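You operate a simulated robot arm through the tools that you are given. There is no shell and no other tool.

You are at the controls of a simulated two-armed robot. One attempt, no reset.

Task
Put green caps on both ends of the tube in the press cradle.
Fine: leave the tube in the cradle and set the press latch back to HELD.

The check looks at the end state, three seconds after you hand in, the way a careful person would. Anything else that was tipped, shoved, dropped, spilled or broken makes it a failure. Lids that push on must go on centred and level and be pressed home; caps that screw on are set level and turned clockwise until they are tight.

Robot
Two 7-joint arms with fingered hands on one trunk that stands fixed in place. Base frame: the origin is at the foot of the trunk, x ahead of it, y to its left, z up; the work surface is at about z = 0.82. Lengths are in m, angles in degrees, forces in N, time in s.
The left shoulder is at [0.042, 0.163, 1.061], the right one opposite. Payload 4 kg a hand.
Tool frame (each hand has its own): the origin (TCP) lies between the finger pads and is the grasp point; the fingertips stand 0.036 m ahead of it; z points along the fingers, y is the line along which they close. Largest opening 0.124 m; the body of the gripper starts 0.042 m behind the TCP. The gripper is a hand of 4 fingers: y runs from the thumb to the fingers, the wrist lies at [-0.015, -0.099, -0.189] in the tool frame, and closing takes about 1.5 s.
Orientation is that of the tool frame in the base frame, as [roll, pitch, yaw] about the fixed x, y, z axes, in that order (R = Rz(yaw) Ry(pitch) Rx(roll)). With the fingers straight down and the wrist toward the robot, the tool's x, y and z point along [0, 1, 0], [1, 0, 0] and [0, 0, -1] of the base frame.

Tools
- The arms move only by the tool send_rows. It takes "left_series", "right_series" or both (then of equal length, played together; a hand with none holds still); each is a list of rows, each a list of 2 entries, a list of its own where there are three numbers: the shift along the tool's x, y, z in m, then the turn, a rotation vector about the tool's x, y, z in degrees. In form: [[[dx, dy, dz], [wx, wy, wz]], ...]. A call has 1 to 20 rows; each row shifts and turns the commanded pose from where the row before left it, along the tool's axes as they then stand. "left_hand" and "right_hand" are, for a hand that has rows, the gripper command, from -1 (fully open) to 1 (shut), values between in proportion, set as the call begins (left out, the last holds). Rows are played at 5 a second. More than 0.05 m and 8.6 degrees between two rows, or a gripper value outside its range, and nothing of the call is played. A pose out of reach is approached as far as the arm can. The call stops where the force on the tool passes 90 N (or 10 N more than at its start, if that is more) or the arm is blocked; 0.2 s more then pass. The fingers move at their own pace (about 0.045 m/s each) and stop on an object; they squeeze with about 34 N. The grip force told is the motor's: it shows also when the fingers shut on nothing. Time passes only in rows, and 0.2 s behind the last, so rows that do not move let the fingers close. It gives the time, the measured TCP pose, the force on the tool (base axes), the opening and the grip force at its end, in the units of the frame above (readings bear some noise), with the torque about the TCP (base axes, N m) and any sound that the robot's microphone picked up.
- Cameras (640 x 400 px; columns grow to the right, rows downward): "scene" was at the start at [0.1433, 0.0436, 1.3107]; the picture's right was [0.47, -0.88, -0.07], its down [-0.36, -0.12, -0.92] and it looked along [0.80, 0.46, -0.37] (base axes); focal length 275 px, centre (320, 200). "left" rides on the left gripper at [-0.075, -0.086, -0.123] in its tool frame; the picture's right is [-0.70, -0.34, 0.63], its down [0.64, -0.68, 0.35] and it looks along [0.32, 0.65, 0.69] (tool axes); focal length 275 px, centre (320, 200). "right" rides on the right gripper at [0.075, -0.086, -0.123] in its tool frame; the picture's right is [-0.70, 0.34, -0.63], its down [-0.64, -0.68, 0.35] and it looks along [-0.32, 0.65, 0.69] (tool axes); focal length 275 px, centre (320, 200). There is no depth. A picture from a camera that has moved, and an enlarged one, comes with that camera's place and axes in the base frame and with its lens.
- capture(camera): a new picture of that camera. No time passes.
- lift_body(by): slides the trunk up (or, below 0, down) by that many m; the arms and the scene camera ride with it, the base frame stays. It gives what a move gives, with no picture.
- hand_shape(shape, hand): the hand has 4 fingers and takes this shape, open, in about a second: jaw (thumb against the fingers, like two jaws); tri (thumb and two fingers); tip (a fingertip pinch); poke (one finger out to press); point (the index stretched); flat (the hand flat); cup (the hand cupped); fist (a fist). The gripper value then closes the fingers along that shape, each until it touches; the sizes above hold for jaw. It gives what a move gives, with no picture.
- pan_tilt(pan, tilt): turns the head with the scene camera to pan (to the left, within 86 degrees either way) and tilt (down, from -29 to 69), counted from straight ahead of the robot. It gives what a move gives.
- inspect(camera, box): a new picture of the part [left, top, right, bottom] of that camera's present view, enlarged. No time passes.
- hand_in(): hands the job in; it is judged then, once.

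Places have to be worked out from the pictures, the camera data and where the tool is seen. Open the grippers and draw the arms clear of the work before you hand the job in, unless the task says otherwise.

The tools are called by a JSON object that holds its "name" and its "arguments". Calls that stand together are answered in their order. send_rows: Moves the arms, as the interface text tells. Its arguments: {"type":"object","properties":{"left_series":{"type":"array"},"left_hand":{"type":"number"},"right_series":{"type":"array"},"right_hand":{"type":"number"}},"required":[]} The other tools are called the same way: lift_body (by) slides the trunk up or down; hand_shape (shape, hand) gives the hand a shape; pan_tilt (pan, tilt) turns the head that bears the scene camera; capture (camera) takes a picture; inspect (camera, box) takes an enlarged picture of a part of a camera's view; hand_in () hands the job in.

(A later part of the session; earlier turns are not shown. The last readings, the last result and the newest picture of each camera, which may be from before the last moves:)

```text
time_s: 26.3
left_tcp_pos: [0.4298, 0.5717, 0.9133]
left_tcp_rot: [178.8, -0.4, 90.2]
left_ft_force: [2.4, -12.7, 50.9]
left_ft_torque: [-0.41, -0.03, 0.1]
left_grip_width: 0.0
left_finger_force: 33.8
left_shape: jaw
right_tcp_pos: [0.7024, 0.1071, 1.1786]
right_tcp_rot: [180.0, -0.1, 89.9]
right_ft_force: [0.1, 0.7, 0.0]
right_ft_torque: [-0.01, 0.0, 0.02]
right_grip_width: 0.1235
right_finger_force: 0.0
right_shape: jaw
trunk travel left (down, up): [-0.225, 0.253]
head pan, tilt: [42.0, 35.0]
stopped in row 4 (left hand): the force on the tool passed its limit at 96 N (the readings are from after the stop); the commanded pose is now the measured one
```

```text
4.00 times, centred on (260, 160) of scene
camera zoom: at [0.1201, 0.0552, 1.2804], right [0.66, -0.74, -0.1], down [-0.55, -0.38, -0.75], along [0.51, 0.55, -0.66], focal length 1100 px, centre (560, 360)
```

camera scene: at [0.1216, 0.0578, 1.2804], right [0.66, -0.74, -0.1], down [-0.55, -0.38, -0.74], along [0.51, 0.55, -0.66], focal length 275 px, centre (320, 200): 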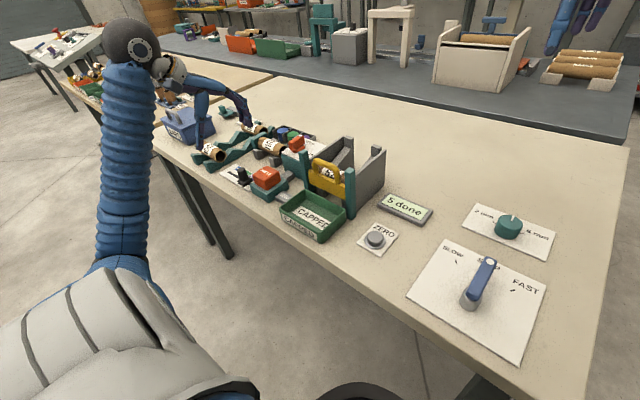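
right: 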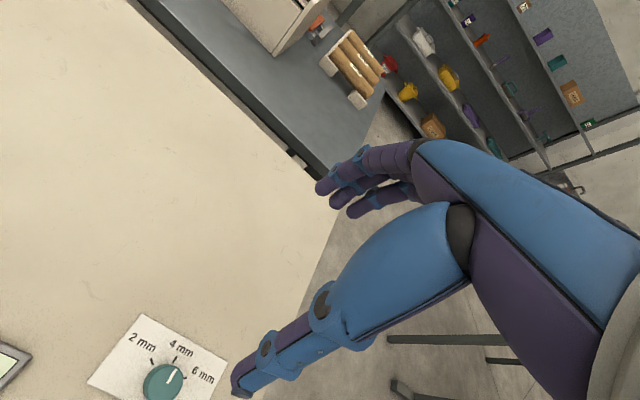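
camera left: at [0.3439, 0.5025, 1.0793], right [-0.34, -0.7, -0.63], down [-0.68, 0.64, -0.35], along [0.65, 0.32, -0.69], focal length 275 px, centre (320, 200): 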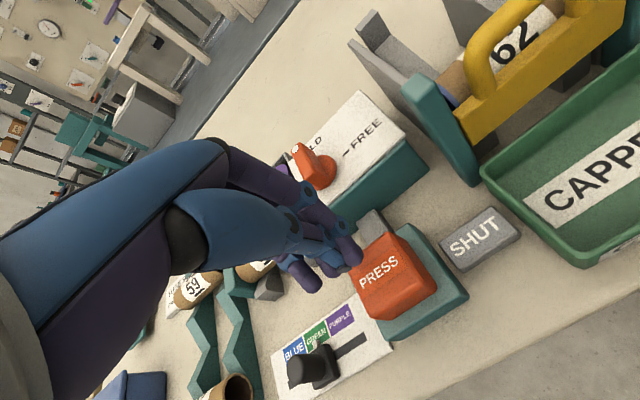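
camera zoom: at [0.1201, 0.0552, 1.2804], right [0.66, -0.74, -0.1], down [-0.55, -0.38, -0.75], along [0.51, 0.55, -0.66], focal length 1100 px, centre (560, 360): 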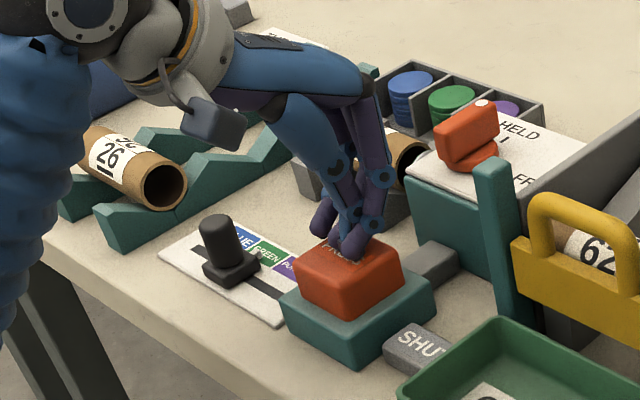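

The press stopped at 96 N after ~3 mm. I'll lift off and check whether a cap was applied.

{"name": "send_rows", "arguments": {"left_series": [[[0, 0, -0.01], [1.2, 0, 0]], [[0, 0, -0.03], [0, 0, 0]], [[0, 0, -0.04], [0, 0, 0]], [[0.02, 0, -0.04], [0, 0, 0]], [[0, 0, 0], [0, 0, 0]]]}}

{"name": "inspect", "arguments": {"camera": "scene", "box": [220, 120, 320, 200]}}

{"name": "capture", "arguments": {"camera": "left"}}

```text
time_s: 27.5
left_tcp_pos: [0.4333, 0.5956, 1.0284]
left_tcp_rot: [-179.3, -0.1, 90.2]
left_ft_force: [0.7, 0.0, 0.8]
left_ft_torque: [-0.01, 0.03, 0.0]
left_grip_width: 0.0
left_finger_force: 33.3
left_shape: jaw
right_tcp_pos: [0.7061, 0.1096, 1.177]
right_tcp_rot: [-179.9, 0.0, 90.0]
right_ft_force: [0.7, 0.9, 0.6]
right_ft_torque: [0.03, 0.01, 0.0]
right_grip_width: 0.1238
right_finger_force: 0.0
right_shape: jaw
trunk travel left (down, up): [-0.225, 0.253]
head pan, tilt: [42.0, 35.0]
```

```text
5.00 times, centred on (270, 160) of scene
camera zoom: at [0.1219, 0.0581, 1.2802], right [0.66, -0.74, -0.1], down [-0.55, -0.38, -0.74], along [0.51, 0.55, -0.66], focal length 1375 px, centre (570, 400)
```

zoom: 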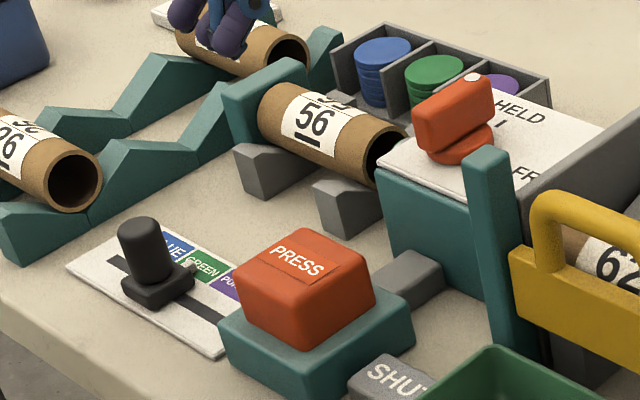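

```text
taken
camera left: at [0.3497, 0.5192, 1.1519], right [-0.34, -0.7, -0.63], down [-0.69, 0.64, -0.34], along [0.64, 0.32, -0.7], focal length 275 px, centre (320, 200)
```

left: 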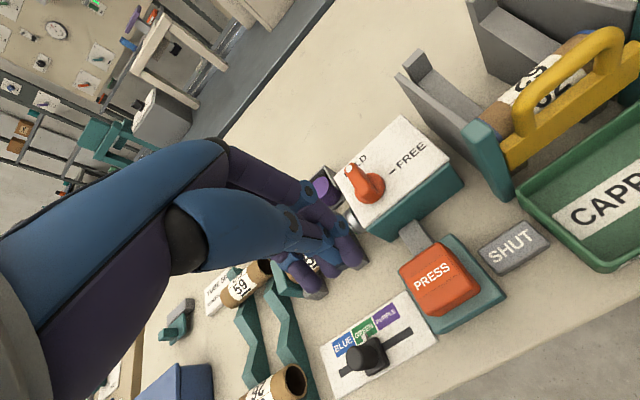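

No cap applied, and the button hardly yielded; likely the latch at HELD locks the press, so it must first go to FREE. I inspect the latch and plunger from here.

{"name": "inspect", "arguments": {"camera": "left", "box": [310, 110, 470, 250]}}

{"name": "inspect", "arguments": {"camera": "scene", "box": [270, 120, 330, 170]}}

```text
2.86 times, centred on (390, 180) of left
camera zoom: at [0.3497, 0.5192, 1.1519], right [-0.34, -0.7, -0.63], down [-0.69, 0.64, -0.34], along [0.64, 0.32, -0.7], focal length 786 px, centre (120, 257)
```

zoom: 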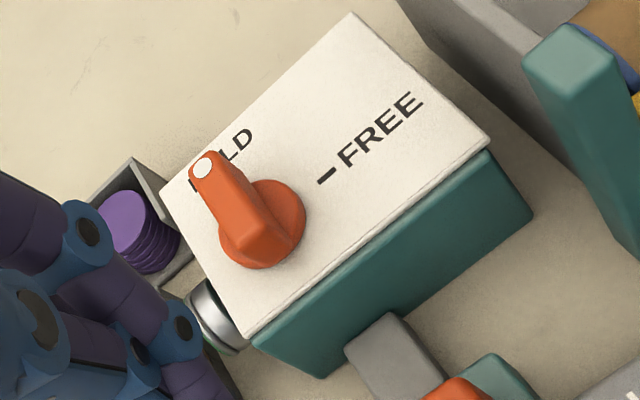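

```text
8.00 times, centred on (300, 145) of scene
camera zoom: at [0.1219, 0.0581, 1.2802], right [0.66, -0.74, -0.1], down [-0.55, -0.38, -0.74], along [0.51, 0.55, -0.66], focal length 2200 px, centre (480, 640)
```

zoom: 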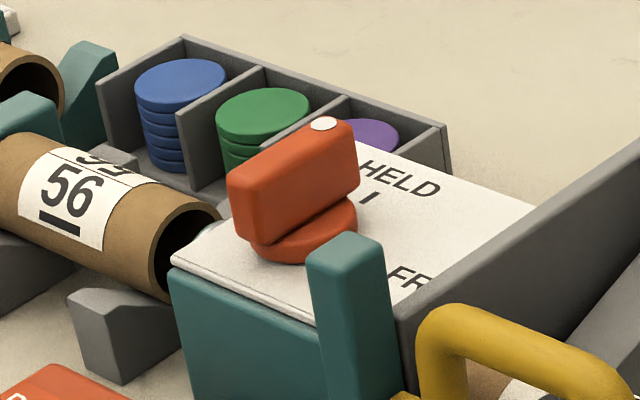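

Latch bar: centre ≈(0.5455, 0.573), top z≈0.921, lying along x (HELD at +x, FREE at −y, so 90° clockwise). I go above it, open the hand partly and turn to yaw 180 to straddle the bar across y.

{"name": "send_rows", "arguments": {"left_series": [[[0, 0, -0.04], [-0.7, 0, 0]], [[-0.006, 0.028, -0.015], [0, 0, 0]], [[-0.006, 0.028, 0], [0, 0, 0]], [[-0.006, 0.028, 0], [0, 0, 0]], [[-0.005, 0.028, 0], [0, 0, 0]], [[0, 0, 0], [0, 0, -8.5]], [[0, 0, 0], [0, 0, -8.5]], [[0, 0, 0], [0, 0, -8.5]], [[0, 0, 0], [0, 0, -8.5]], [[0, 0, 0], [0, 0, -8.5]], [[0, 0, 0], [0, 0, -8.5]], [[0, 0, 0], [0, 0, -8.5]], [[0, 0, 0], [0, 0, -8.5]], [[0, 0, 0], [0, 0, -8.5]], [[0, 0, 0], [0, 0, -8.5]], [[0, 0, 0], [0, 0, -5]], [[0, 0, 0], [0, 0, 0]]], "left_hand": -0.1}}

{"name": "capture", "arguments": {"camera": "left"}}

{"name": "inspect", "arguments": {"camera": "scene", "box": [200, 20, 400, 220]}}

```text
time_s: 31.1
left_tcp_pos: [0.5438, 0.5706, 1.0836]
left_tcp_rot: [179.9, 0.1, -179.8]
left_ft_force: [-0.1, 0.4, -0.3]
left_ft_torque: [-0.01, 0.02, 0.0]
left_grip_width: 0.0681
left_finger_force: 0.1
left_shape: jaw
right_tcp_pos: [0.7057, 0.1093, 1.1772]
right_tcp_rot: [-179.9, -0.1, 90.1]
right_ft_force: [-0.6, 0.4, 0.1]
right_ft_torque: [-0.01, 0.04, 0.03]
right_grip_width: 0.1238
right_finger_force: 0.0
right_shape: jaw
trunk travel left (down, up): [-0.225, 0.253]
head pan, tilt: [42.0, 35.0]
```

```text
taken
camera left: at [0.6199, 0.4848, 1.2059], right [0.7, -0.33, -0.63], down [-0.64, -0.68, -0.35], along [-0.32, 0.65, -0.69], focal length 275 px, centre (320, 200)
```

left: 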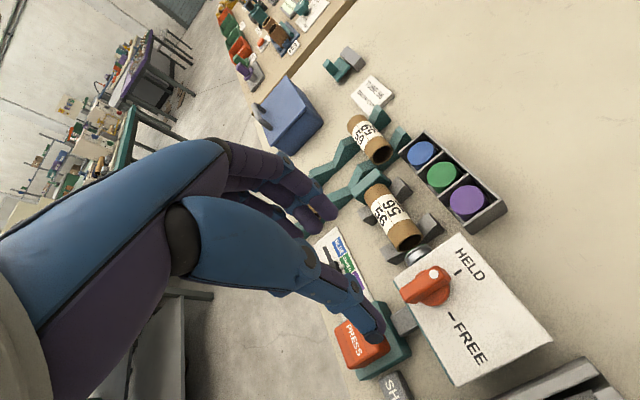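

```text
2.00 times, centred on (300, 120) of scene
camera zoom: at [0.1217, 0.0581, 1.2803], right [0.66, -0.74, -0.1], down [-0.55, -0.38, -0.74], along [0.51, 0.55, -0.66], focal length 550 px, centre (360, 360)
```

zoom: 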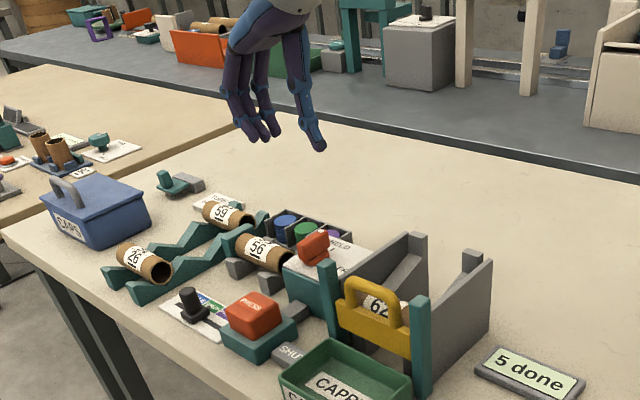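

Hand is over the latch. I fine-adjust and descend to z≈0.965, then check alignment.

{"name": "send_rows", "arguments": {"left_series": [[[-0.003, 0.0025, 0.03], [0, 0, 0]], [[0, 0, 0.04], [0, 0, 0]], [[0, 0, 0.03], [0, 0, 0]], [[0, 0, 0.018], [0, 0, 0]], [[0, 0, 0], [0, 0, 0]]]}}

{"name": "capture", "arguments": {"camera": "left"}}

{"name": "inspect", "arguments": {"camera": "scene", "box": [240, 90, 360, 190]}}

```text
time_s: 32.3
left_tcp_pos: [0.5493, 0.5753, 0.9649]
left_tcp_rot: [179.8, 0.1, -179.8]
left_ft_force: [-0.1, 0.1, -0.6]
left_ft_torque: [-0.01, -0.02, -0.02]
left_grip_width: 0.0681
left_finger_force: 0.0
left_shape: jaw
right_tcp_pos: [0.7038, 0.1103, 1.1771]
right_tcp_rot: [-180.0, 0.1, 90.0]
right_ft_force: [-0.5, 0.1, 0.2]
right_ft_torque: [0.0, -0.02, -0.01]
right_grip_width: 0.1239
right_finger_force: 0.1
right_shape: jaw
trunk travel left (down, up): [-0.225, 0.253]
head pan, tilt: [42.0, 35.0]
```

```text
taken
camera left: at [0.625, 0.4893, 1.088], right [0.7, -0.33, -0.63], down [-0.64, -0.68, -0.35], along [-0.32, 0.65, -0.69], focal length 275 px, centre (320, 200)
```

left: 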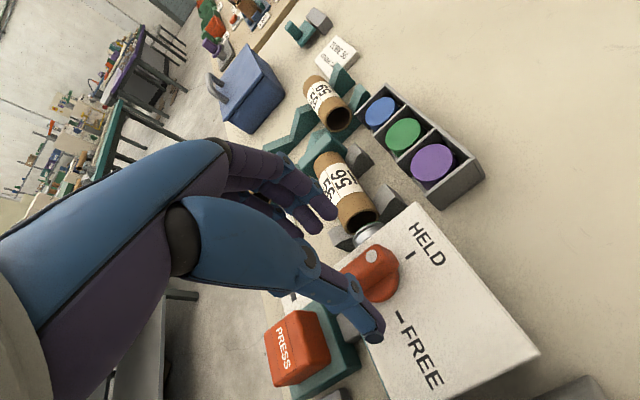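

```text
4.00 times, centred on (300, 140) of scene
camera zoom: at [0.1215, 0.0579, 1.2805], right [0.66, -0.74, -0.1], down [-0.55, -0.38, -0.74], along [0.51, 0.55, -0.66], focal length 1100 px, centre (400, 440)
```

zoom: 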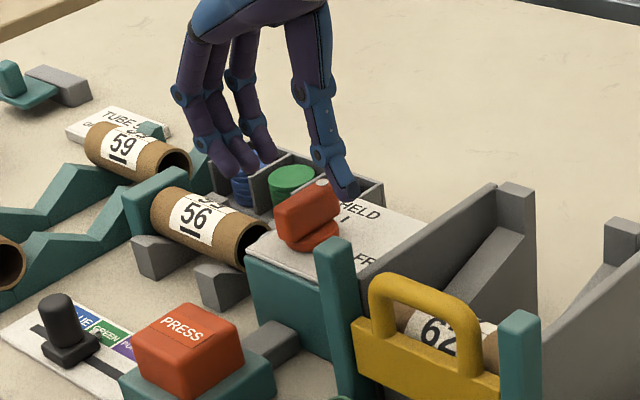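

Bar lies between thumb and fingers. I descend to z≈0.937 and close gently.

{"name": "send_rows", "arguments": {"left_series": [[[0.001, -0.001, 0.015], [0, 0, 0]], [[0, 0, 0.013], [0, 0, 0]], [[0, 0, 0], [0, 0, 0]]]}}

{"name": "send_rows", "arguments": {"left_series": [[[0, 0, 0], [0, 0, 0]], [[0, 0, 0], [0, 0, 0]], [[0, 0, 0], [0, 0, 0]], [[0, 0, 0], [0, 0, 0]], [[0, 0, 0], [0, 0, 0]], [[0, 0, 0], [0, 0, 0]], [[0, 0, 0], [0, 0, 0]]], "left_hand": 1}}

{"name": "inspect", "arguments": {"camera": "scene", "box": [240, 90, 360, 190]}}

{"name": "capture", "arguments": {"camera": "left"}}

```text
time_s: 33.1
left_tcp_pos: [0.5476, 0.5726, 0.937]
left_tcp_rot: [179.8, 0.1, -179.8]
left_ft_force: [0.3, 0.2, -0.4]
left_ft_torque: [-0.02, 0.02, -0.03]
left_grip_width: 0.0679
left_finger_force: 0.2
left_shape: jaw
right_tcp_pos: [0.706, 0.1091, 1.1775]
right_tcp_rot: [180.0, 0.1, 90.1]
right_ft_force: [-0.5, -0.1, -0.6]
right_ft_torque: [-0.03, -0.02, 0.0]
right_grip_width: 0.1237
right_finger_force: 0.0
right_shape: jaw
trunk travel left (down, up): [-0.225, 0.253]
head pan, tilt: [42.0, 35.0]
```

```text
time_s: 34.7
left_tcp_pos: [0.5479, 0.5724, 0.9382]
left_tcp_rot: [179.8, 0.0, -179.7]
left_ft_force: [-0.4, -6.0, -0.2]
left_ft_torque: [0.21, -0.01, -0.11]
left_grip_width: 0.0185
left_finger_force: 33.8
left_shape: jaw
right_tcp_pos: [0.7041, 0.1082, 1.1771]
right_tcp_rot: [-179.9, 0.0, 89.9]
right_ft_force: [-0.5, -0.7, 0.4]
right_ft_torque: [0.01, 0.03, 0.02]
right_grip_width: 0.1238
right_finger_force: 0.0
right_shape: jaw
trunk travel left (down, up): [-0.225, 0.253]
head pan, tilt: [42.0, 35.0]
```

```text
4.00 times, centred on (300, 140) of scene
camera zoom: at [0.1218, 0.0575, 1.2804], right [0.66, -0.74, -0.1], down [-0.55, -0.38, -0.74], along [0.51, 0.55, -0.66], focal length 1100 px, centre (400, 440)
```

zoom: 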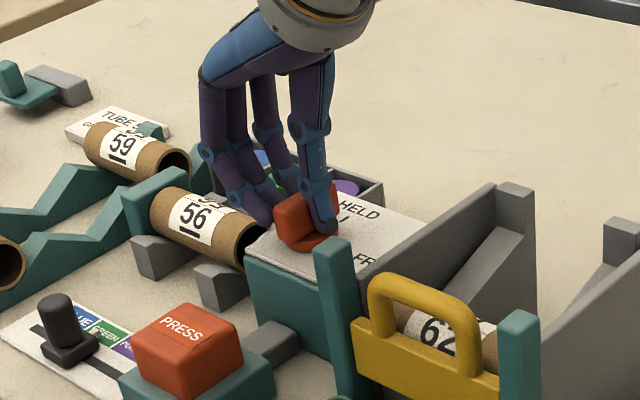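

```text
taken
camera left: at [0.6232, 0.486, 1.0608], right [0.7, -0.33, -0.63], down [-0.64, -0.68, -0.35], along [-0.32, 0.65, -0.69], focal length 275 px, centre (320, 200)
```

left: 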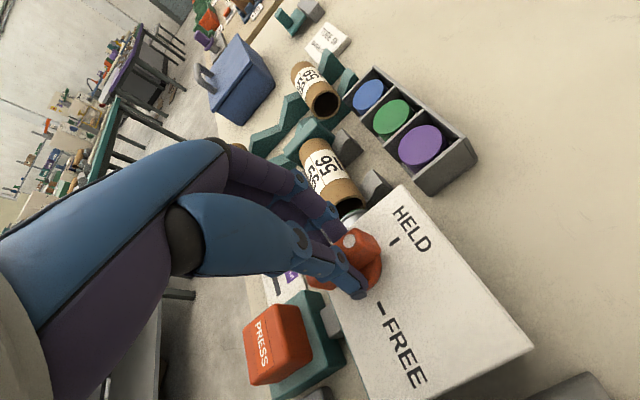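

Gripping the bar (18.5 mm). I turn it clockwise 90° toward FREE about the TCP.

{"name": "send_rows", "arguments": {"left_series": [[[0, 0, 0], [0, 0, 6]], [[0, 0, 0], [0, 0, 6]], [[0, 0, 0], [0, 0, 6]], [[0, 0, 0], [0, 0, 6]], [[0, 0, 0], [0, 0, 6]], [[0, 0, 0], [0, 0, 6]], [[0, 0, 0], [0, 0, 6]], [[0, 0, 0], [0, 0, 6]], [[0, 0, 0], [0, 0, 6]], [[0, 0, 0], [0, 0, 6]], [[0, 0, 0], [0, 0, 6]], [[0, 0, 0], [0, 0, 6]], [[0, 0, 0], [0, 0, 6]], [[0, 0, 0], [0, 0, 6]], [[0, 0, 0], [0, 0, 6]], [[0, 0, 0], [0, 0, 0]]]}}

{"name": "inspect", "arguments": {"camera": "scene", "box": [240, 90, 360, 190]}}

{"name": "capture", "arguments": {"camera": "left"}}

```text
time_s: 38.1
left_tcp_pos: [0.5475, 0.5749, 0.9385]
left_tcp_rot: [179.8, -0.3, 90.1]
left_ft_force: [-9.4, 6.3, 4.9]
left_ft_torque: [0.17, -0.15, 0.0]
left_grip_width: 0.0189
left_finger_force: 34.5
left_shape: jaw
right_tcp_pos: [0.7046, 0.1102, 1.1782]
right_tcp_rot: [180.0, -0.1, 90.0]
right_ft_force: [-0.5, 0.2, 0.2]
right_ft_torque: [0.01, -0.01, 0.0]
right_grip_width: 0.1237
right_finger_force: 0.1
right_shape: jaw
trunk travel left (down, up): [-0.225, 0.253]
head pan, tilt: [42.0, 35.0]
```

```text
4.00 times, centred on (300, 140) of scene
camera zoom: at [0.1209, 0.0583, 1.2804], right [0.66, -0.74, -0.1], down [-0.55, -0.38, -0.74], along [0.51, 0.55, -0.66], focal length 1100 px, centre (400, 440)
```

zoom: 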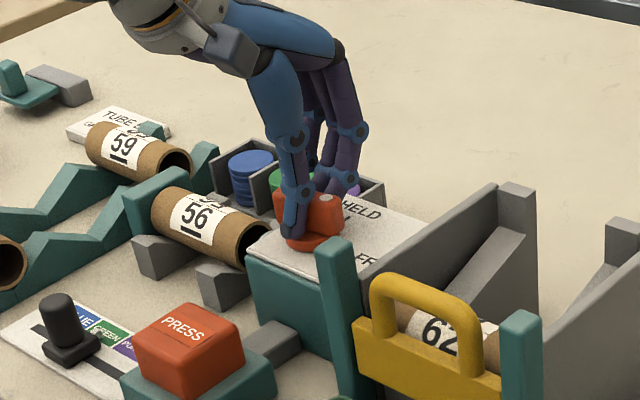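

```text
taken
camera left: at [0.4615, 0.4989, 1.0605], right [-0.33, -0.7, -0.64], down [-0.68, 0.64, -0.35], along [0.65, 0.32, -0.69], focal length 275 px, centre (320, 200)
```

left: 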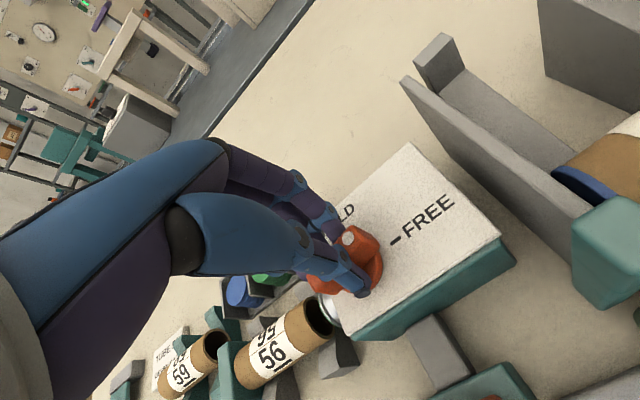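

The bar now points at FREE. I release, rise and verify.

{"name": "send_rows", "arguments": {"left_series": [[[0, 0, 0], [0, 0, 0]], [[0, 0, 0], [0, 0, 0]], [[0, 0, 0], [0, 0, 0]], [[0, 0, -0.03], [0, 0, 0]], [[0, 0, -0.04], [0, 0, 0]], [[0, 0, -0.04], [0, 0, 0]], [[0, 0, 0], [0, 0, 0]]], "left_hand": -0.1}}

{"name": "inspect", "arguments": {"camera": "scene", "box": [240, 90, 360, 190]}}

{"name": "capture", "arguments": {"camera": "left"}}

```text
time_s: 39.7
left_tcp_pos: [0.5478, 0.5742, 1.0467]
left_tcp_rot: [179.8, 0.0, 90.2]
left_ft_force: [-0.8, 0.3, -0.9]
left_ft_torque: [-0.02, -0.01, 0.01]
left_grip_width: 0.0679
left_finger_force: 0.1
left_shape: jaw
right_tcp_pos: [0.7055, 0.1095, 1.1758]
right_tcp_rot: [-180.0, -0.1, 90.1]
right_ft_force: [0.0, -0.7, 0.2]
right_ft_torque: [-0.02, -0.02, 0.01]
right_grip_width: 0.1236
right_finger_force: 0.0
right_shape: jaw
trunk travel left (down, up): [-0.225, 0.253]
head pan, tilt: [42.0, 35.0]
```

```text
4.00 times, centred on (300, 140) of scene
camera zoom: at [0.1219, 0.0582, 1.2803], right [0.66, -0.74, -0.1], down [-0.55, -0.38, -0.74], along [0.51, 0.55, -0.66], focal length 1100 px, centre (400, 440)
```

zoom: 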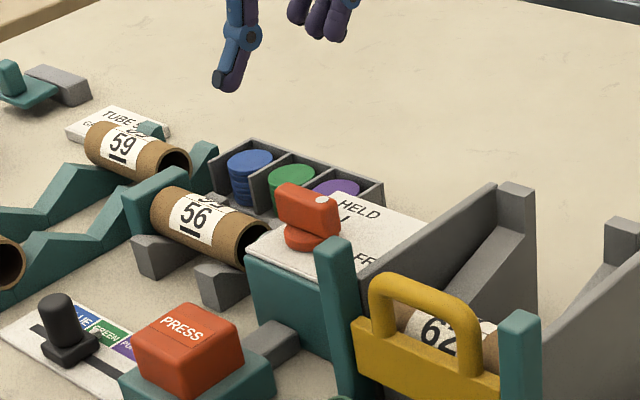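

```text
taken
camera left: at [0.4629, 0.499, 1.17], right [-0.33, -0.7, -0.64], down [-0.68, 0.64, -0.35], along [0.65, 0.32, -0.69], focal length 275 px, centre (320, 200)
```

left: 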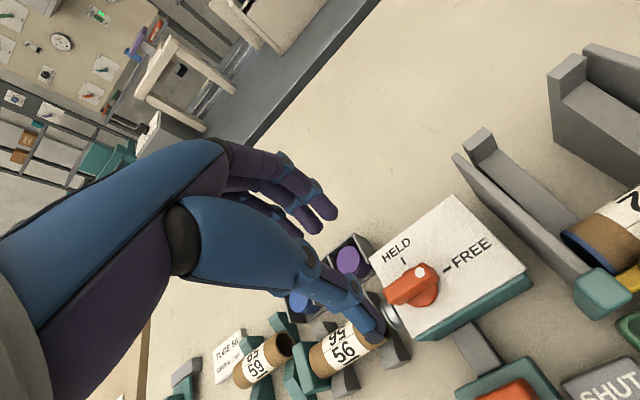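

Latch is at FREE, nothing else moved. Now back to the PRESS button with fingers closed.

{"name": "send_rows", "arguments": {"left_series": [[[-0.001, -0.03, 0], [0, 0, 0]], [[-0.001, -0.03, 0], [0, 0, 0]], [[0, -0.03, 0], [0, 0, 0]], [[0, -0.028, 0], [0, 0, 0]], [[0, 0, 0.035], [0, 0, 0]], [[0, 0, 0.035], [0, 0, 0]], [[0, 0, 0.03], [0, 0, 0]], [[0, 0, 0.015], [0, 0, 0]], [[0, 0, 0.008], [0, 0, 0]], [[0, 0, 0.004], [0, 0, 0]], [[0, 0, 0.0], [0, 0, 0]]], "left_hand": 1}}

{"name": "inspect", "arguments": {"camera": "scene", "box": [240, 90, 360, 190]}}

```text
time_s: 42.1
left_tcp_pos: [0.4299, 0.5694, 0.9206]
left_tcp_rot: [179.9, -0.2, 90.2]
left_ft_force: [0.1, -0.9, 0.7]
left_ft_torque: [-0.01, -0.04, -0.02]
left_grip_width: 0.0002
left_finger_force: 34.0
left_shape: jaw
right_tcp_pos: [0.7053, 0.1098, 1.1769]
right_tcp_rot: [-179.9, 0.0, 90.0]
right_ft_force: [-0.1, 0.5, 0.5]
right_ft_torque: [0.01, -0.03, -0.02]
right_grip_width: 0.1237
right_finger_force: 0.0
right_shape: jaw
trunk travel left (down, up): [-0.225, 0.253]
head pan, tilt: [42.0, 35.0]
```

```text
4.00 times, centred on (300, 140) of scene
camera zoom: at [0.1217, 0.0581, 1.2804], right [0.66, -0.74, -0.1], down [-0.55, -0.38, -0.74], along [0.51, 0.55, -0.66], focal length 1100 px, centre (400, 440)
```

zoom: 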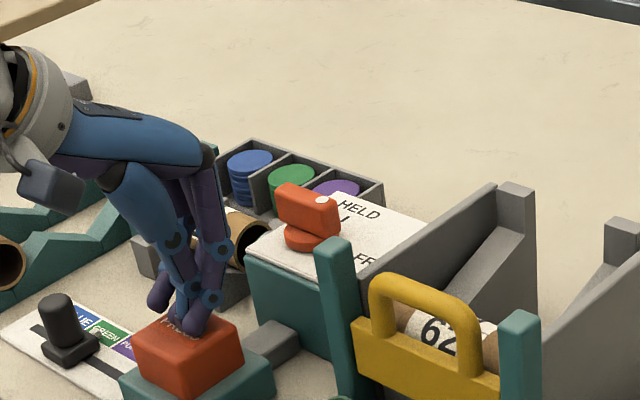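

Just above contact. I press down in 2 mm steps.

{"name": "send_rows", "arguments": {"left_series": [[[0, 0, 0.002], [0, 0, 0]], [[0, 0, 0.002], [0, 0, 0]], [[0, 0, 0.002], [0, 0, 0]], [[0, 0, 0.002], [0, 0, 0]], [[0, 0, 0.002], [0, 0, 0]], [[0, 0, 0], [0, 0, 0]]]}}

{"name": "inspect", "arguments": {"camera": "scene", "box": [220, 110, 340, 210]}}

{"name": "capture", "arguments": {"camera": "left"}}

```text
time_s: 43.5
left_tcp_pos: [0.4289, 0.5693, 0.9108]
left_tcp_rot: [180.0, -0.1, 90.2]
left_ft_force: [-0.9, -0.7, 5.9]
left_ft_torque: [-0.01, 0.0, -0.02]
left_grip_width: 0.0001
left_finger_force: 33.8
left_shape: jaw
right_tcp_pos: [0.705, 0.109, 1.1767]
right_tcp_rot: [-179.9, 0.0, 90.0]
right_ft_force: [-0.6, -0.3, -0.3]
right_ft_torque: [0.01, -0.02, 0.01]
right_grip_width: 0.1238
right_finger_force: 0.1
right_shape: jaw
trunk travel left (down, up): [-0.225, 0.253]
head pan, tilt: [42.0, 35.0]
```

```text
4.00 times, centred on (280, 160) of scene
camera zoom: at [0.1214, 0.0577, 1.2804], right [0.66, -0.74, -0.1], down [-0.55, -0.38, -0.74], along [0.51, 0.55, -0.66], focal length 1100 px, centre (480, 360)
```

zoom: 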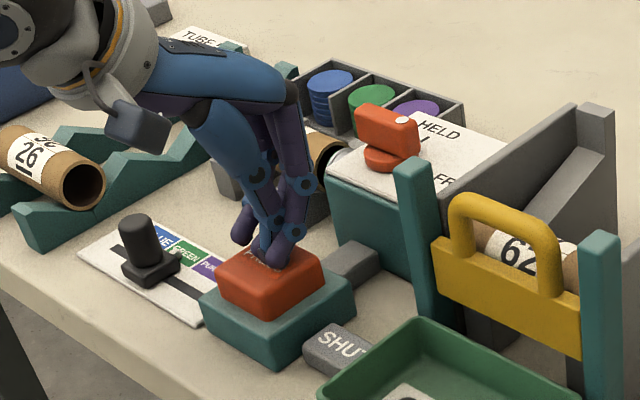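

```text
taken
camera left: at [0.3439, 0.4941, 1.0324], right [-0.33, -0.7, -0.64], down [-0.68, 0.64, -0.35], along [0.65, 0.32, -0.69], focal length 275 px, centre (320, 200)
```

left: 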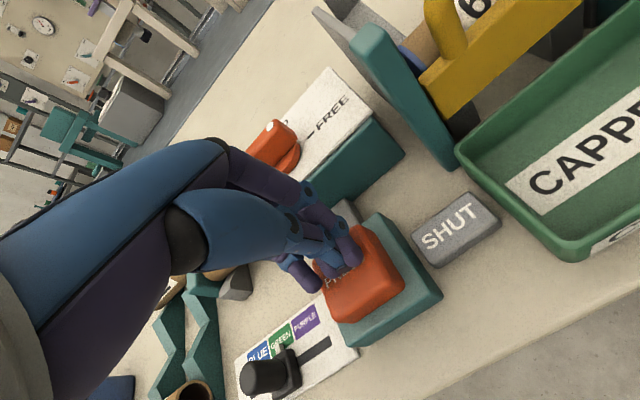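

The button now travels with only 6 N, so the latch was the interlock. I continue pressing until it goes firm.

{"name": "send_rows", "arguments": {"left_series": [[[0, 0, 0.002], [0, 0, 0]], [[0, 0, 0.002], [0, 0, 0]], [[0, 0, 0.002], [0, 0, 0]], [[0, 0, 0.002], [0, 0, 0]], [[0, 0, 0.002], [0, 0, 0]], [[0, 0, 0.002], [0, 0, 0]], [[0, 0, 0], [0, 0, 0]]]}}

{"name": "inspect", "arguments": {"camera": "scene", "box": [220, 110, 340, 210]}}

```text
time_s: 45.1
left_tcp_pos: [0.4291, 0.57, 0.9005]
left_tcp_rot: [179.9, -0.2, 90.2]
left_ft_force: [0.2, -1.4, 7.9]
left_ft_torque: [-0.04, -0.03, 0.01]
left_grip_width: 0.0
left_finger_force: 33.6
left_shape: jaw
right_tcp_pos: [0.7043, 0.1097, 1.1768]
right_tcp_rot: [180.0, 0.0, 90.0]
right_ft_force: [0.7, 0.2, 0.4]
right_ft_torque: [-0.02, 0.0, -0.03]
right_grip_width: 0.1236
right_finger_force: 0.1
right_shape: jaw
trunk travel left (down, up): [-0.225, 0.253]
head pan, tilt: [42.0, 35.0]
heard: click
```

```text
4.00 times, centred on (280, 160) of scene
camera zoom: at [0.1214, 0.0575, 1.2804], right [0.66, -0.74, -0.1], down [-0.55, -0.38, -0.74], along [0.51, 0.55, -0.66], focal length 1100 px, centre (480, 360)
```

zoom: 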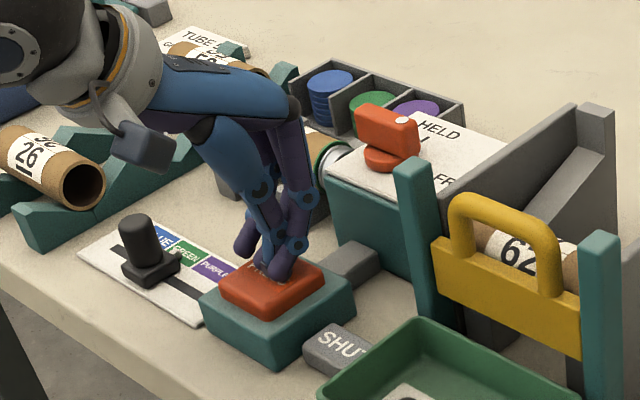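

A click, and a green rim is now seen at the tube's end. I push a little further to make sure it's home.

{"name": "send_rows", "arguments": {"left_series": [[[0, 0, 0.002], [0, 0, 0]], [[0, 0, 0.002], [0, 0, 0]], [[0, 0, 0.002], [0, 0, 0]], [[0, 0, 0], [0, 0, 0]]]}}

{"name": "inspect", "arguments": {"camera": "scene", "box": [260, 120, 340, 180]}}

```text
time_s: 46.1
left_tcp_pos: [0.4293, 0.5693, 0.8948]
left_tcp_rot: [179.8, -0.3, 90.2]
left_ft_force: [5.7, 4.9, 23.0]
left_ft_torque: [0.25, -0.14, 0.0]
left_grip_width: 0.0001
left_finger_force: 34.6
left_shape: jaw
right_tcp_pos: [0.7038, 0.1085, 1.1781]
right_tcp_rot: [180.0, 0.0, 90.1]
right_ft_force: [0.4, 0.9, -0.4]
right_ft_torque: [-0.01, -0.03, 0.02]
right_grip_width: 0.1234
right_finger_force: 0.2
right_shape: jaw
trunk travel left (down, up): [-0.225, 0.253]
head pan, tilt: [42.0, 35.0]
```

```text
6.67 times, centred on (300, 150) of scene
camera zoom: at [0.1211, 0.0572, 1.2807], right [0.66, -0.74, -0.1], down [-0.55, -0.38, -0.74], along [0.51, 0.55, -0.66], focal length 1833 px, centre (453, 533)
```

zoom: 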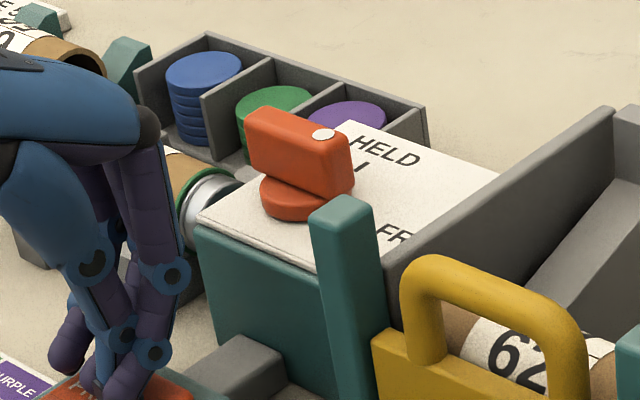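

The button has bottomed (23 N). I rise straight up and check the tube's end and plunger.

{"name": "send_rows", "arguments": {"left_series": [[[0, 0, -0.01], [0, 0, 0]], [[0, 0, -0.01], [0, 0, 0]], [[0, 0, -0.01], [0, 0, 0]], [[0, 0, -0.02], [0, 0, 0]], [[0, 0, -0.04], [0, 0, 0]], [[0, 0, -0.04], [0, 0, 0]], [[0, 0, -0.04], [0, 0, 0]], [[0, 0, -0.04], [0, 0, 0]], [[0, 0, 0], [0, 0, 0]]]}}

{"name": "inspect", "arguments": {"camera": "scene", "box": [230, 120, 330, 190]}}

{"name": "capture", "arguments": {"camera": "left"}}

```text
time_s: 48.1
left_tcp_pos: [0.4292, 0.5709, 1.1014]
left_tcp_rot: [179.9, -0.2, 90.2]
left_ft_force: [-1.0, 0.3, 0.1]
left_ft_torque: [-0.03, -0.02, 0.01]
left_grip_width: 0.0
left_finger_force: 33.9
left_shape: jaw
right_tcp_pos: [0.7056, 0.1097, 1.1766]
right_tcp_rot: [-179.9, 0.0, 90.0]
right_ft_force: [-0.1, 0.6, 0.4]
right_ft_torque: [0.01, 0.0, -0.02]
right_grip_width: 0.1232
right_finger_force: 0.2
right_shape: jaw
trunk travel left (down, up): [-0.225, 0.253]
head pan, tilt: [42.0, 35.0]
```

```text
5.71 times, centred on (280, 155) of scene
camera zoom: at [0.1218, 0.0579, 1.2803], right [0.66, -0.74, -0.1], down [-0.55, -0.38, -0.74], along [0.51, 0.55, -0.66], focal length 1571 px, centre (549, 457)
```

zoom: 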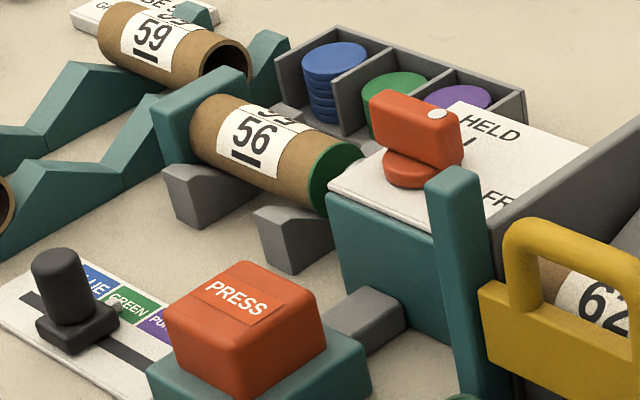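

```text
taken
camera left: at [0.3444, 0.4957, 1.2238], right [-0.33, -0.7, -0.64], down [-0.68, 0.64, -0.35], along [0.65, 0.32, -0.69], focal length 275 px, centre (320, 200)
```

left: 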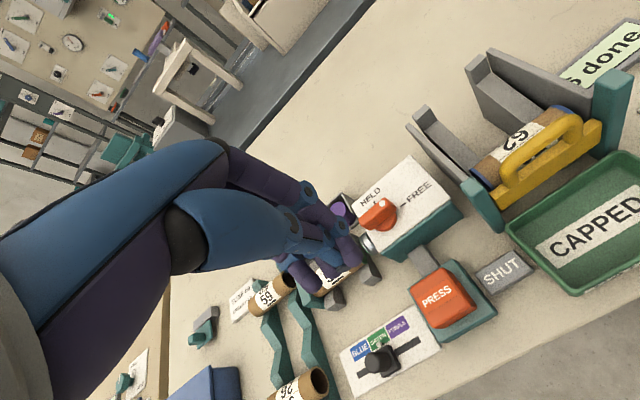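

The −y end now has a flush green cap. Next I must turn the tube end for end: I move over the tube (axis x≈0.548, z≈0.858, y 0.645–0.743) with the hand opened and look closely.

{"name": "send_rows", "arguments": {"left_series": [[[0.03, 0.03, 0], [0, 0, 0]], [[0.03, 0.03, 0], [0, 0, 0]], [[0.03, 0.03, 0], [0, 0, 0]], [[0.037, 0.029, 0], [0, 0, 0]], [[0, 0, 0.04], [0, 0, 0]], [[0, 0, 0.04], [0, 0, 0]], [[0, 0, 0.03], [0, 0, 0]], [[0, 0, 0], [0, 0, 0]], [[0, 0, 0], [0, 0, 0]]], "left_hand": -0.35}}

{"name": "inspect", "arguments": {"camera": "scene", "box": [210, 60, 330, 170]}}

{"name": "capture", "arguments": {"camera": "left"}}

```text
time_s: 50.1
left_tcp_pos: [0.548, 0.6984, 0.993]
left_tcp_rot: [179.8, -0.2, 90.2]
left_ft_force: [-0.4, 0.9, 0.6]
left_ft_torque: [-0.03, -0.02, 0.02]
left_grip_width: 0.0837
left_finger_force: 0.2
left_shape: jaw
right_tcp_pos: [0.7048, 0.1105, 1.1777]
right_tcp_rot: [-179.9, 0.0, 90.0]
right_ft_force: [0.0, 0.1, -0.1]
right_ft_torque: [0.02, -0.01, 0.01]
right_grip_width: 0.1236
right_finger_force: 0.0
right_shape: jaw
trunk travel left (down, up): [-0.225, 0.253]
head pan, tilt: [42.0, 35.0]
```

```text
3.64 times, centred on (270, 115) of scene
camera zoom: at [0.1218, 0.0581, 1.2803], right [0.66, -0.74, -0.1], down [-0.55, -0.38, -0.74], along [0.51, 0.55, -0.66], focal length 1000 px, centre (502, 509)
```

zoom: 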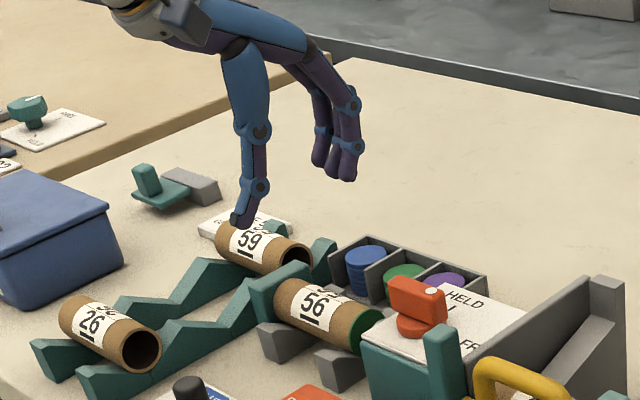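

```text
taken
camera left: at [0.4619, 0.6234, 1.1158], right [-0.33, -0.7, -0.64], down [-0.68, 0.64, -0.35], along [0.65, 0.32, -0.69], focal length 275 px, centre (320, 200)
```

left: 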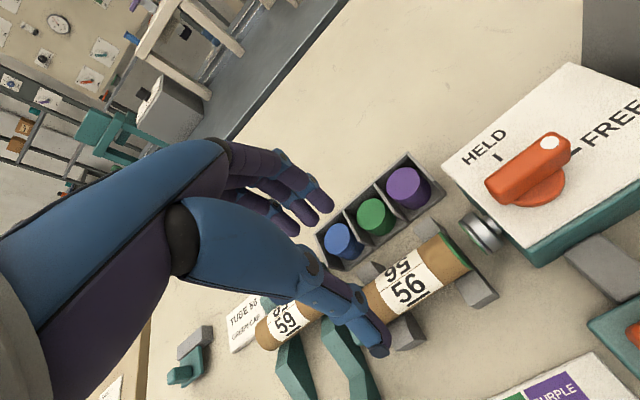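

Fingers are centred about the TCP. I enlarge the wrist view to fix the tube and block positions before descending.

{"name": "inspect", "arguments": {"camera": "left", "box": [330, 200, 510, 360]}}

{"name": "inspect", "arguments": {"camera": "scene", "box": [240, 125, 320, 175]}}

```text
2.50 times, centred on (420, 280) of left
camera zoom: at [0.4619, 0.6234, 1.1158], right [-0.33, -0.7, -0.64], down [-0.68, 0.64, -0.35], along [0.65, 0.32, -0.69], focal length 688 px, centre (70, 0)
```

zoom: 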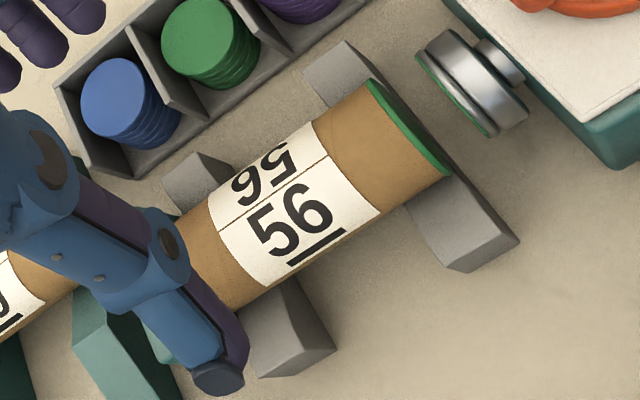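

```text
8.00 times, centred on (280, 150) of scene
camera zoom: at [0.1218, 0.0581, 1.2803], right [0.66, -0.74, -0.1], down [-0.55, -0.38, -0.74], along [0.51, 0.55, -0.66], focal length 2200 px, centre (640, 600)
```

zoom: 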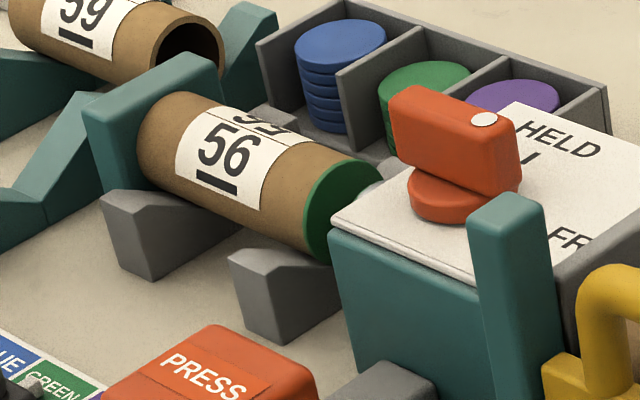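

Gap between the cradle blocks is y≈0.670–0.726, tube axis z≈0.857, and the cap bin wall is at x≈0.605. I narrow the hand to ~62 mm and descend in steps.

{"name": "send_rows", "arguments": {"left_series": [[[0, 0, 0], [0, 0, 0]], [[0, 0, 0], [0, 0, 0]], [[0, 0, 0.03], [0, 0, 0]], [[0, 0, 0.03], [0, 0, 0]], [[0, 0, 0.02], [0, 0, 0]], [[0, 0, 0], [0, 0, 0]]], "left_hand": 0}}

{"name": "inspect", "arguments": {"camera": "scene", "box": [220, 80, 320, 180]}}

{"name": "capture", "arguments": {"camera": "left"}}

```text
time_s: 51.5
left_tcp_pos: [0.5477, 0.6981, 0.9134]
left_tcp_rot: [179.9, -0.1, 90.2]
left_ft_force: [0.7, 0.3, 0.1]
left_ft_torque: [0.0, -0.01, 0.02]
left_grip_width: 0.0623
left_finger_force: 0.0
left_shape: jaw
right_tcp_pos: [0.7051, 0.1085, 1.1775]
right_tcp_rot: [-180.0, 0.0, 90.1]
right_ft_force: [-0.3, -0.4, 0.3]
right_ft_torque: [0.0, 0.01, -0.02]
right_grip_width: 0.1236
right_finger_force: 0.0
right_shape: jaw
trunk travel left (down, up): [-0.225, 0.253]
head pan, tilt: [42.0, 35.0]
```

```text
4.00 times, centred on (270, 130) of scene
camera zoom: at [0.1216, 0.0579, 1.2804], right [0.66, -0.74, -0.1], down [-0.55, -0.38, -0.74], along [0.51, 0.55, -0.66], focal length 1100 px, centre (520, 480)
```

zoom: 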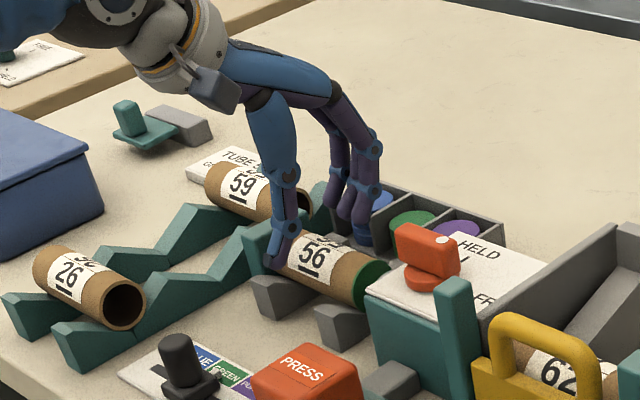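

```text
taken
camera left: at [0.4611, 0.6229, 1.0367], right [-0.33, -0.7, -0.64], down [-0.68, 0.64, -0.35], along [0.65, 0.32, -0.69], focal length 275 px, centre (320, 200)
```

left: 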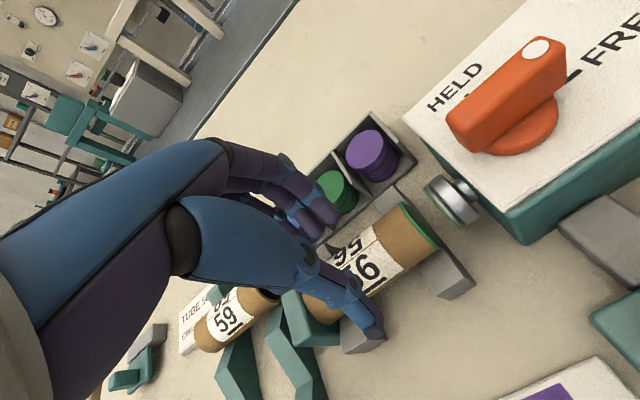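

The fingertips look ~5–8 mm toward +y of the gap centre, so I shift −5 mm in y and descend to z≈0.880.

{"name": "send_rows", "arguments": {"left_series": [[[-0.005, 0, 0.005], [0, 0, 0]], [[0, 0, 0.01], [0, 0, 0]], [[0, 0, 0.01], [0, 0, 0]], [[0, 0, 0.008], [0, 0, 0]], [[0, 0, 0], [0, 0, 0]]]}}

{"name": "inspect", "arguments": {"camera": "scene", "box": [240, 110, 320, 180]}}

{"name": "inspect", "arguments": {"camera": "left", "box": [240, 130, 480, 370]}}

```text
time_s: 52.7
left_tcp_pos: [0.5483, 0.6938, 0.8841]
left_tcp_rot: [179.9, -0.2, 90.3]
left_ft_force: [1.1, -0.6, 9.1]
left_ft_torque: [0.29, -0.38, -0.03]
left_grip_width: 0.0621
left_finger_force: 0.0
left_shape: jaw
right_tcp_pos: [0.7038, 0.1102, 1.1776]
right_tcp_rot: [179.9, 0.0, 90.0]
right_ft_force: [0.2, 0.1, -0.3]
right_ft_torque: [-0.02, -0.04, -0.02]
right_grip_width: 0.124
right_finger_force: 0.1
right_shape: jaw
trunk travel left (down, up): [-0.225, 0.253]
head pan, tilt: [42.0, 35.0]
```

```text
5.71 times, centred on (280, 145) of scene
camera zoom: at [0.1214, 0.0575, 1.2806], right [0.66, -0.74, -0.1], down [-0.55, -0.38, -0.74], along [0.51, 0.55, -0.66], focal length 1571 px, centre (549, 514)
```

zoom: 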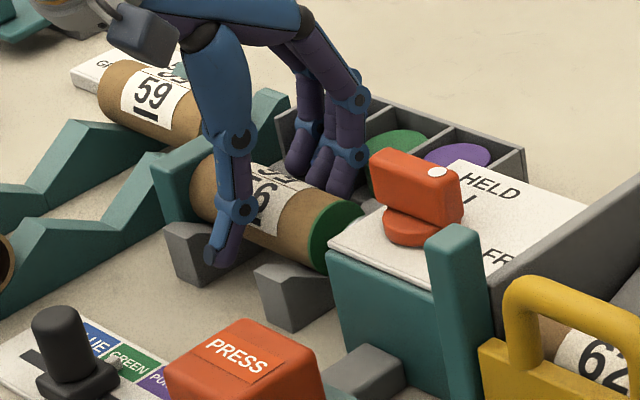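

```text
1.67 times, centred on (360, 250) of left
camera zoom: at [0.462, 0.6183, 1.005], right [-0.33, -0.69, -0.64], down [-0.68, 0.64, -0.35], along [0.65, 0.32, -0.69], focal length 459 px, centre (253, 117)
```

zoom: 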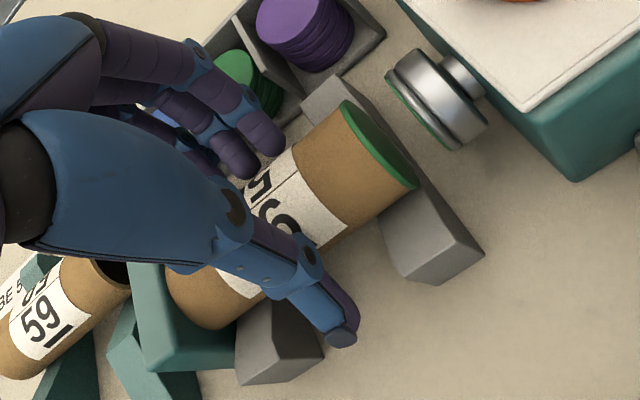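

A fingertip touches the +y block's far end (9 N up, offset ≈(+0.04,+0.03)). I raise and try the narrower "tri" shape.

{"name": "send_rows", "arguments": {"left_series": [[[0, 0, -0.03], [0, 0, 0]], [[0, 0, -0.04], [0, 0, 0]], [[0, 0, -0.02], [0, 0, 0]], [[0, 0, 0], [0, 0, 0]]]}}

{"name": "hand_shape", "arguments": {"shape": "tri", "hand": "left"}}

{"name": "capture", "arguments": {"camera": "left"}}

{"name": "inspect", "arguments": {"camera": "scene", "box": [220, 60, 340, 180]}}

```text
time_s: 53.7
left_tcp_pos: [0.5484, 0.6926, 0.9707]
left_tcp_rot: [180.0, -0.2, 90.2]
left_ft_force: [0.3, 0.0, -1.0]
left_ft_torque: [0.01, 0.0, -0.01]
left_grip_width: 0.0621
left_finger_force: 0.0
left_shape: jaw
right_tcp_pos: [0.7054, 0.1099, 1.177]
right_tcp_rot: [-179.9, 0.0, 90.0]
right_ft_force: [0.5, 0.1, -0.2]
right_ft_torque: [0.02, -0.02, 0.0]
right_grip_width: 0.1237
right_finger_force: 0.1
right_shape: jaw
trunk travel left (down, up): [-0.225, 0.253]
head pan, tilt: [42.0, 35.0]
```

```text
time_s: 54.6
left_tcp_pos: [0.5487, 0.6919, 0.9716]
left_tcp_rot: [179.9, -0.2, 90.2]
left_ft_force: [-0.4, -0.1, -0.1]
left_ft_torque: [0.0, 0.02, 0.0]
left_grip_width: 0.1236
left_finger_force: 0.1
left_shape: tri
right_tcp_pos: [0.7045, 0.1097, 1.1776]
right_tcp_rot: [-179.8, 0.1, 90.0]
right_ft_force: [-0.4, 0.3, 0.0]
right_ft_torque: [-0.02, -0.02, -0.01]
right_grip_width: 0.1237
right_finger_force: 0.1
right_shape: jaw
trunk travel left (down, up): [-0.225, 0.253]
head pan, tilt: [42.0, 35.0]
```

```text
taken
camera left: at [0.4634, 0.6163, 1.0932], right [-0.33, -0.7, -0.64], down [-0.68, 0.64, -0.35], along [0.65, 0.32, -0.69], focal length 275 px, centre (320, 200)
```

left: 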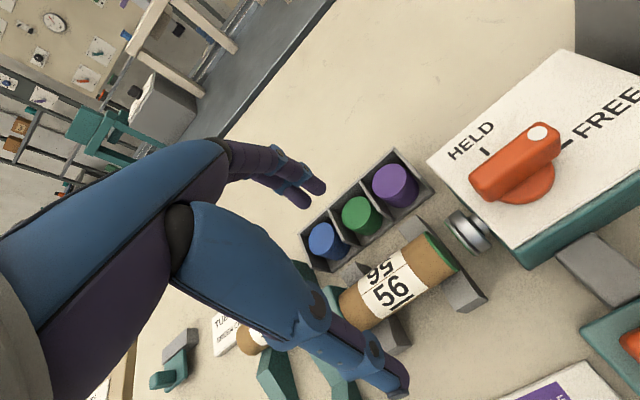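

```text
3.33 times, centred on (280, 120) of scene
camera zoom: at [0.1218, 0.0581, 1.2803], right [0.66, -0.74, -0.1], down [-0.55, -0.38, -0.74], along [0.51, 0.55, -0.66], focal length 916 px, centre (453, 467)
```

zoom: 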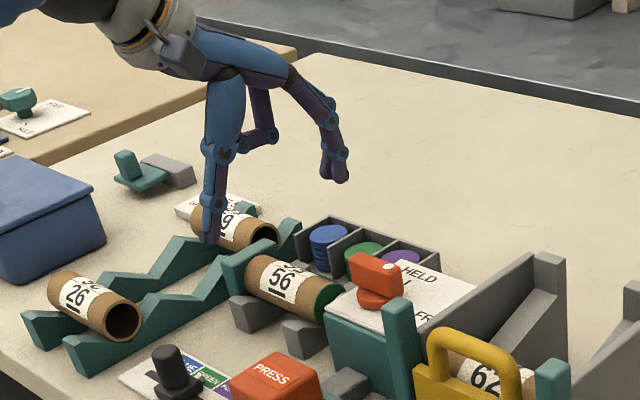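

In "tri" the outer (+y) finger that hit the block is curled away. I close to ~62 mm and descend again.

{"name": "send_rows", "arguments": {"left_series": [[[0, 0, 0], [0, 0, 0]], [[0, 0, 0], [0, 0, 0]], [[0, 0, 0], [0, 0, 0]], [[0, 0, 0], [0, 0, 0]], [[0, 0, 0.03], [0, 0, 0]], [[0, 0, 0.025], [0, 0, 0]], [[0, 0, 0], [0, 0, 0]]], "left_hand": 0}}

{"name": "inspect", "arguments": {"camera": "scene", "box": [230, 90, 330, 180]}}

{"name": "inspect", "arguments": {"camera": "left", "box": [240, 130, 480, 370]}}

```text
time_s: 56.2
left_tcp_pos: [0.5479, 0.6922, 0.9141]
left_tcp_rot: [179.9, -0.2, 90.2]
left_ft_force: [-0.5, -0.3, 0.3]
left_ft_torque: [0.01, 0.01, 0.01]
left_grip_width: 0.0622
left_finger_force: 0.1
left_shape: tri
right_tcp_pos: [0.7045, 0.1096, 1.1773]
right_tcp_rot: [180.0, 0.0, 89.9]
right_ft_force: [-1.2, -0.2, 0.3]
right_ft_torque: [0.01, -0.01, -0.01]
right_grip_width: 0.1235
right_finger_force: 0.1
right_shape: jaw
trunk travel left (down, up): [-0.225, 0.253]
head pan, tilt: [42.0, 35.0]
```

```text
4.44 times, centred on (280, 135) of scene
camera zoom: at [0.1216, 0.058, 1.2804], right [0.66, -0.74, -0.1], down [-0.55, -0.38, -0.74], along [0.51, 0.55, -0.66], focal length 1222 px, centre (498, 489)
```

zoom: 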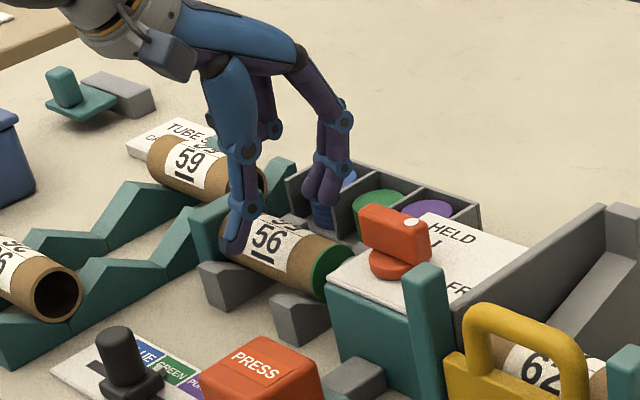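

```text
1.67 times, centred on (360, 250) of left
camera zoom: at [0.4629, 0.6173, 1.0373], right [-0.33, -0.7, -0.64], down [-0.68, 0.64, -0.35], along [0.65, 0.32, -0.69], focal length 459 px, centre (253, 117)
```

zoom: 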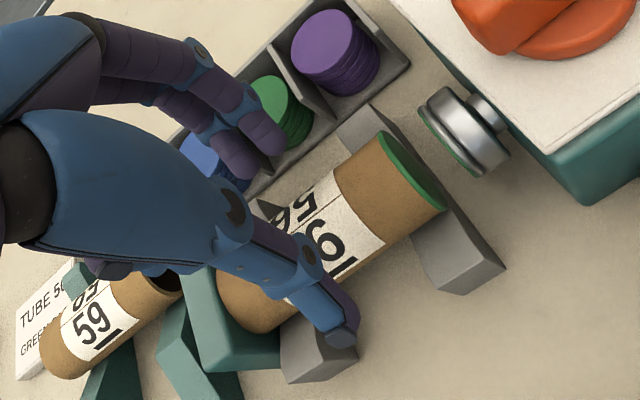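

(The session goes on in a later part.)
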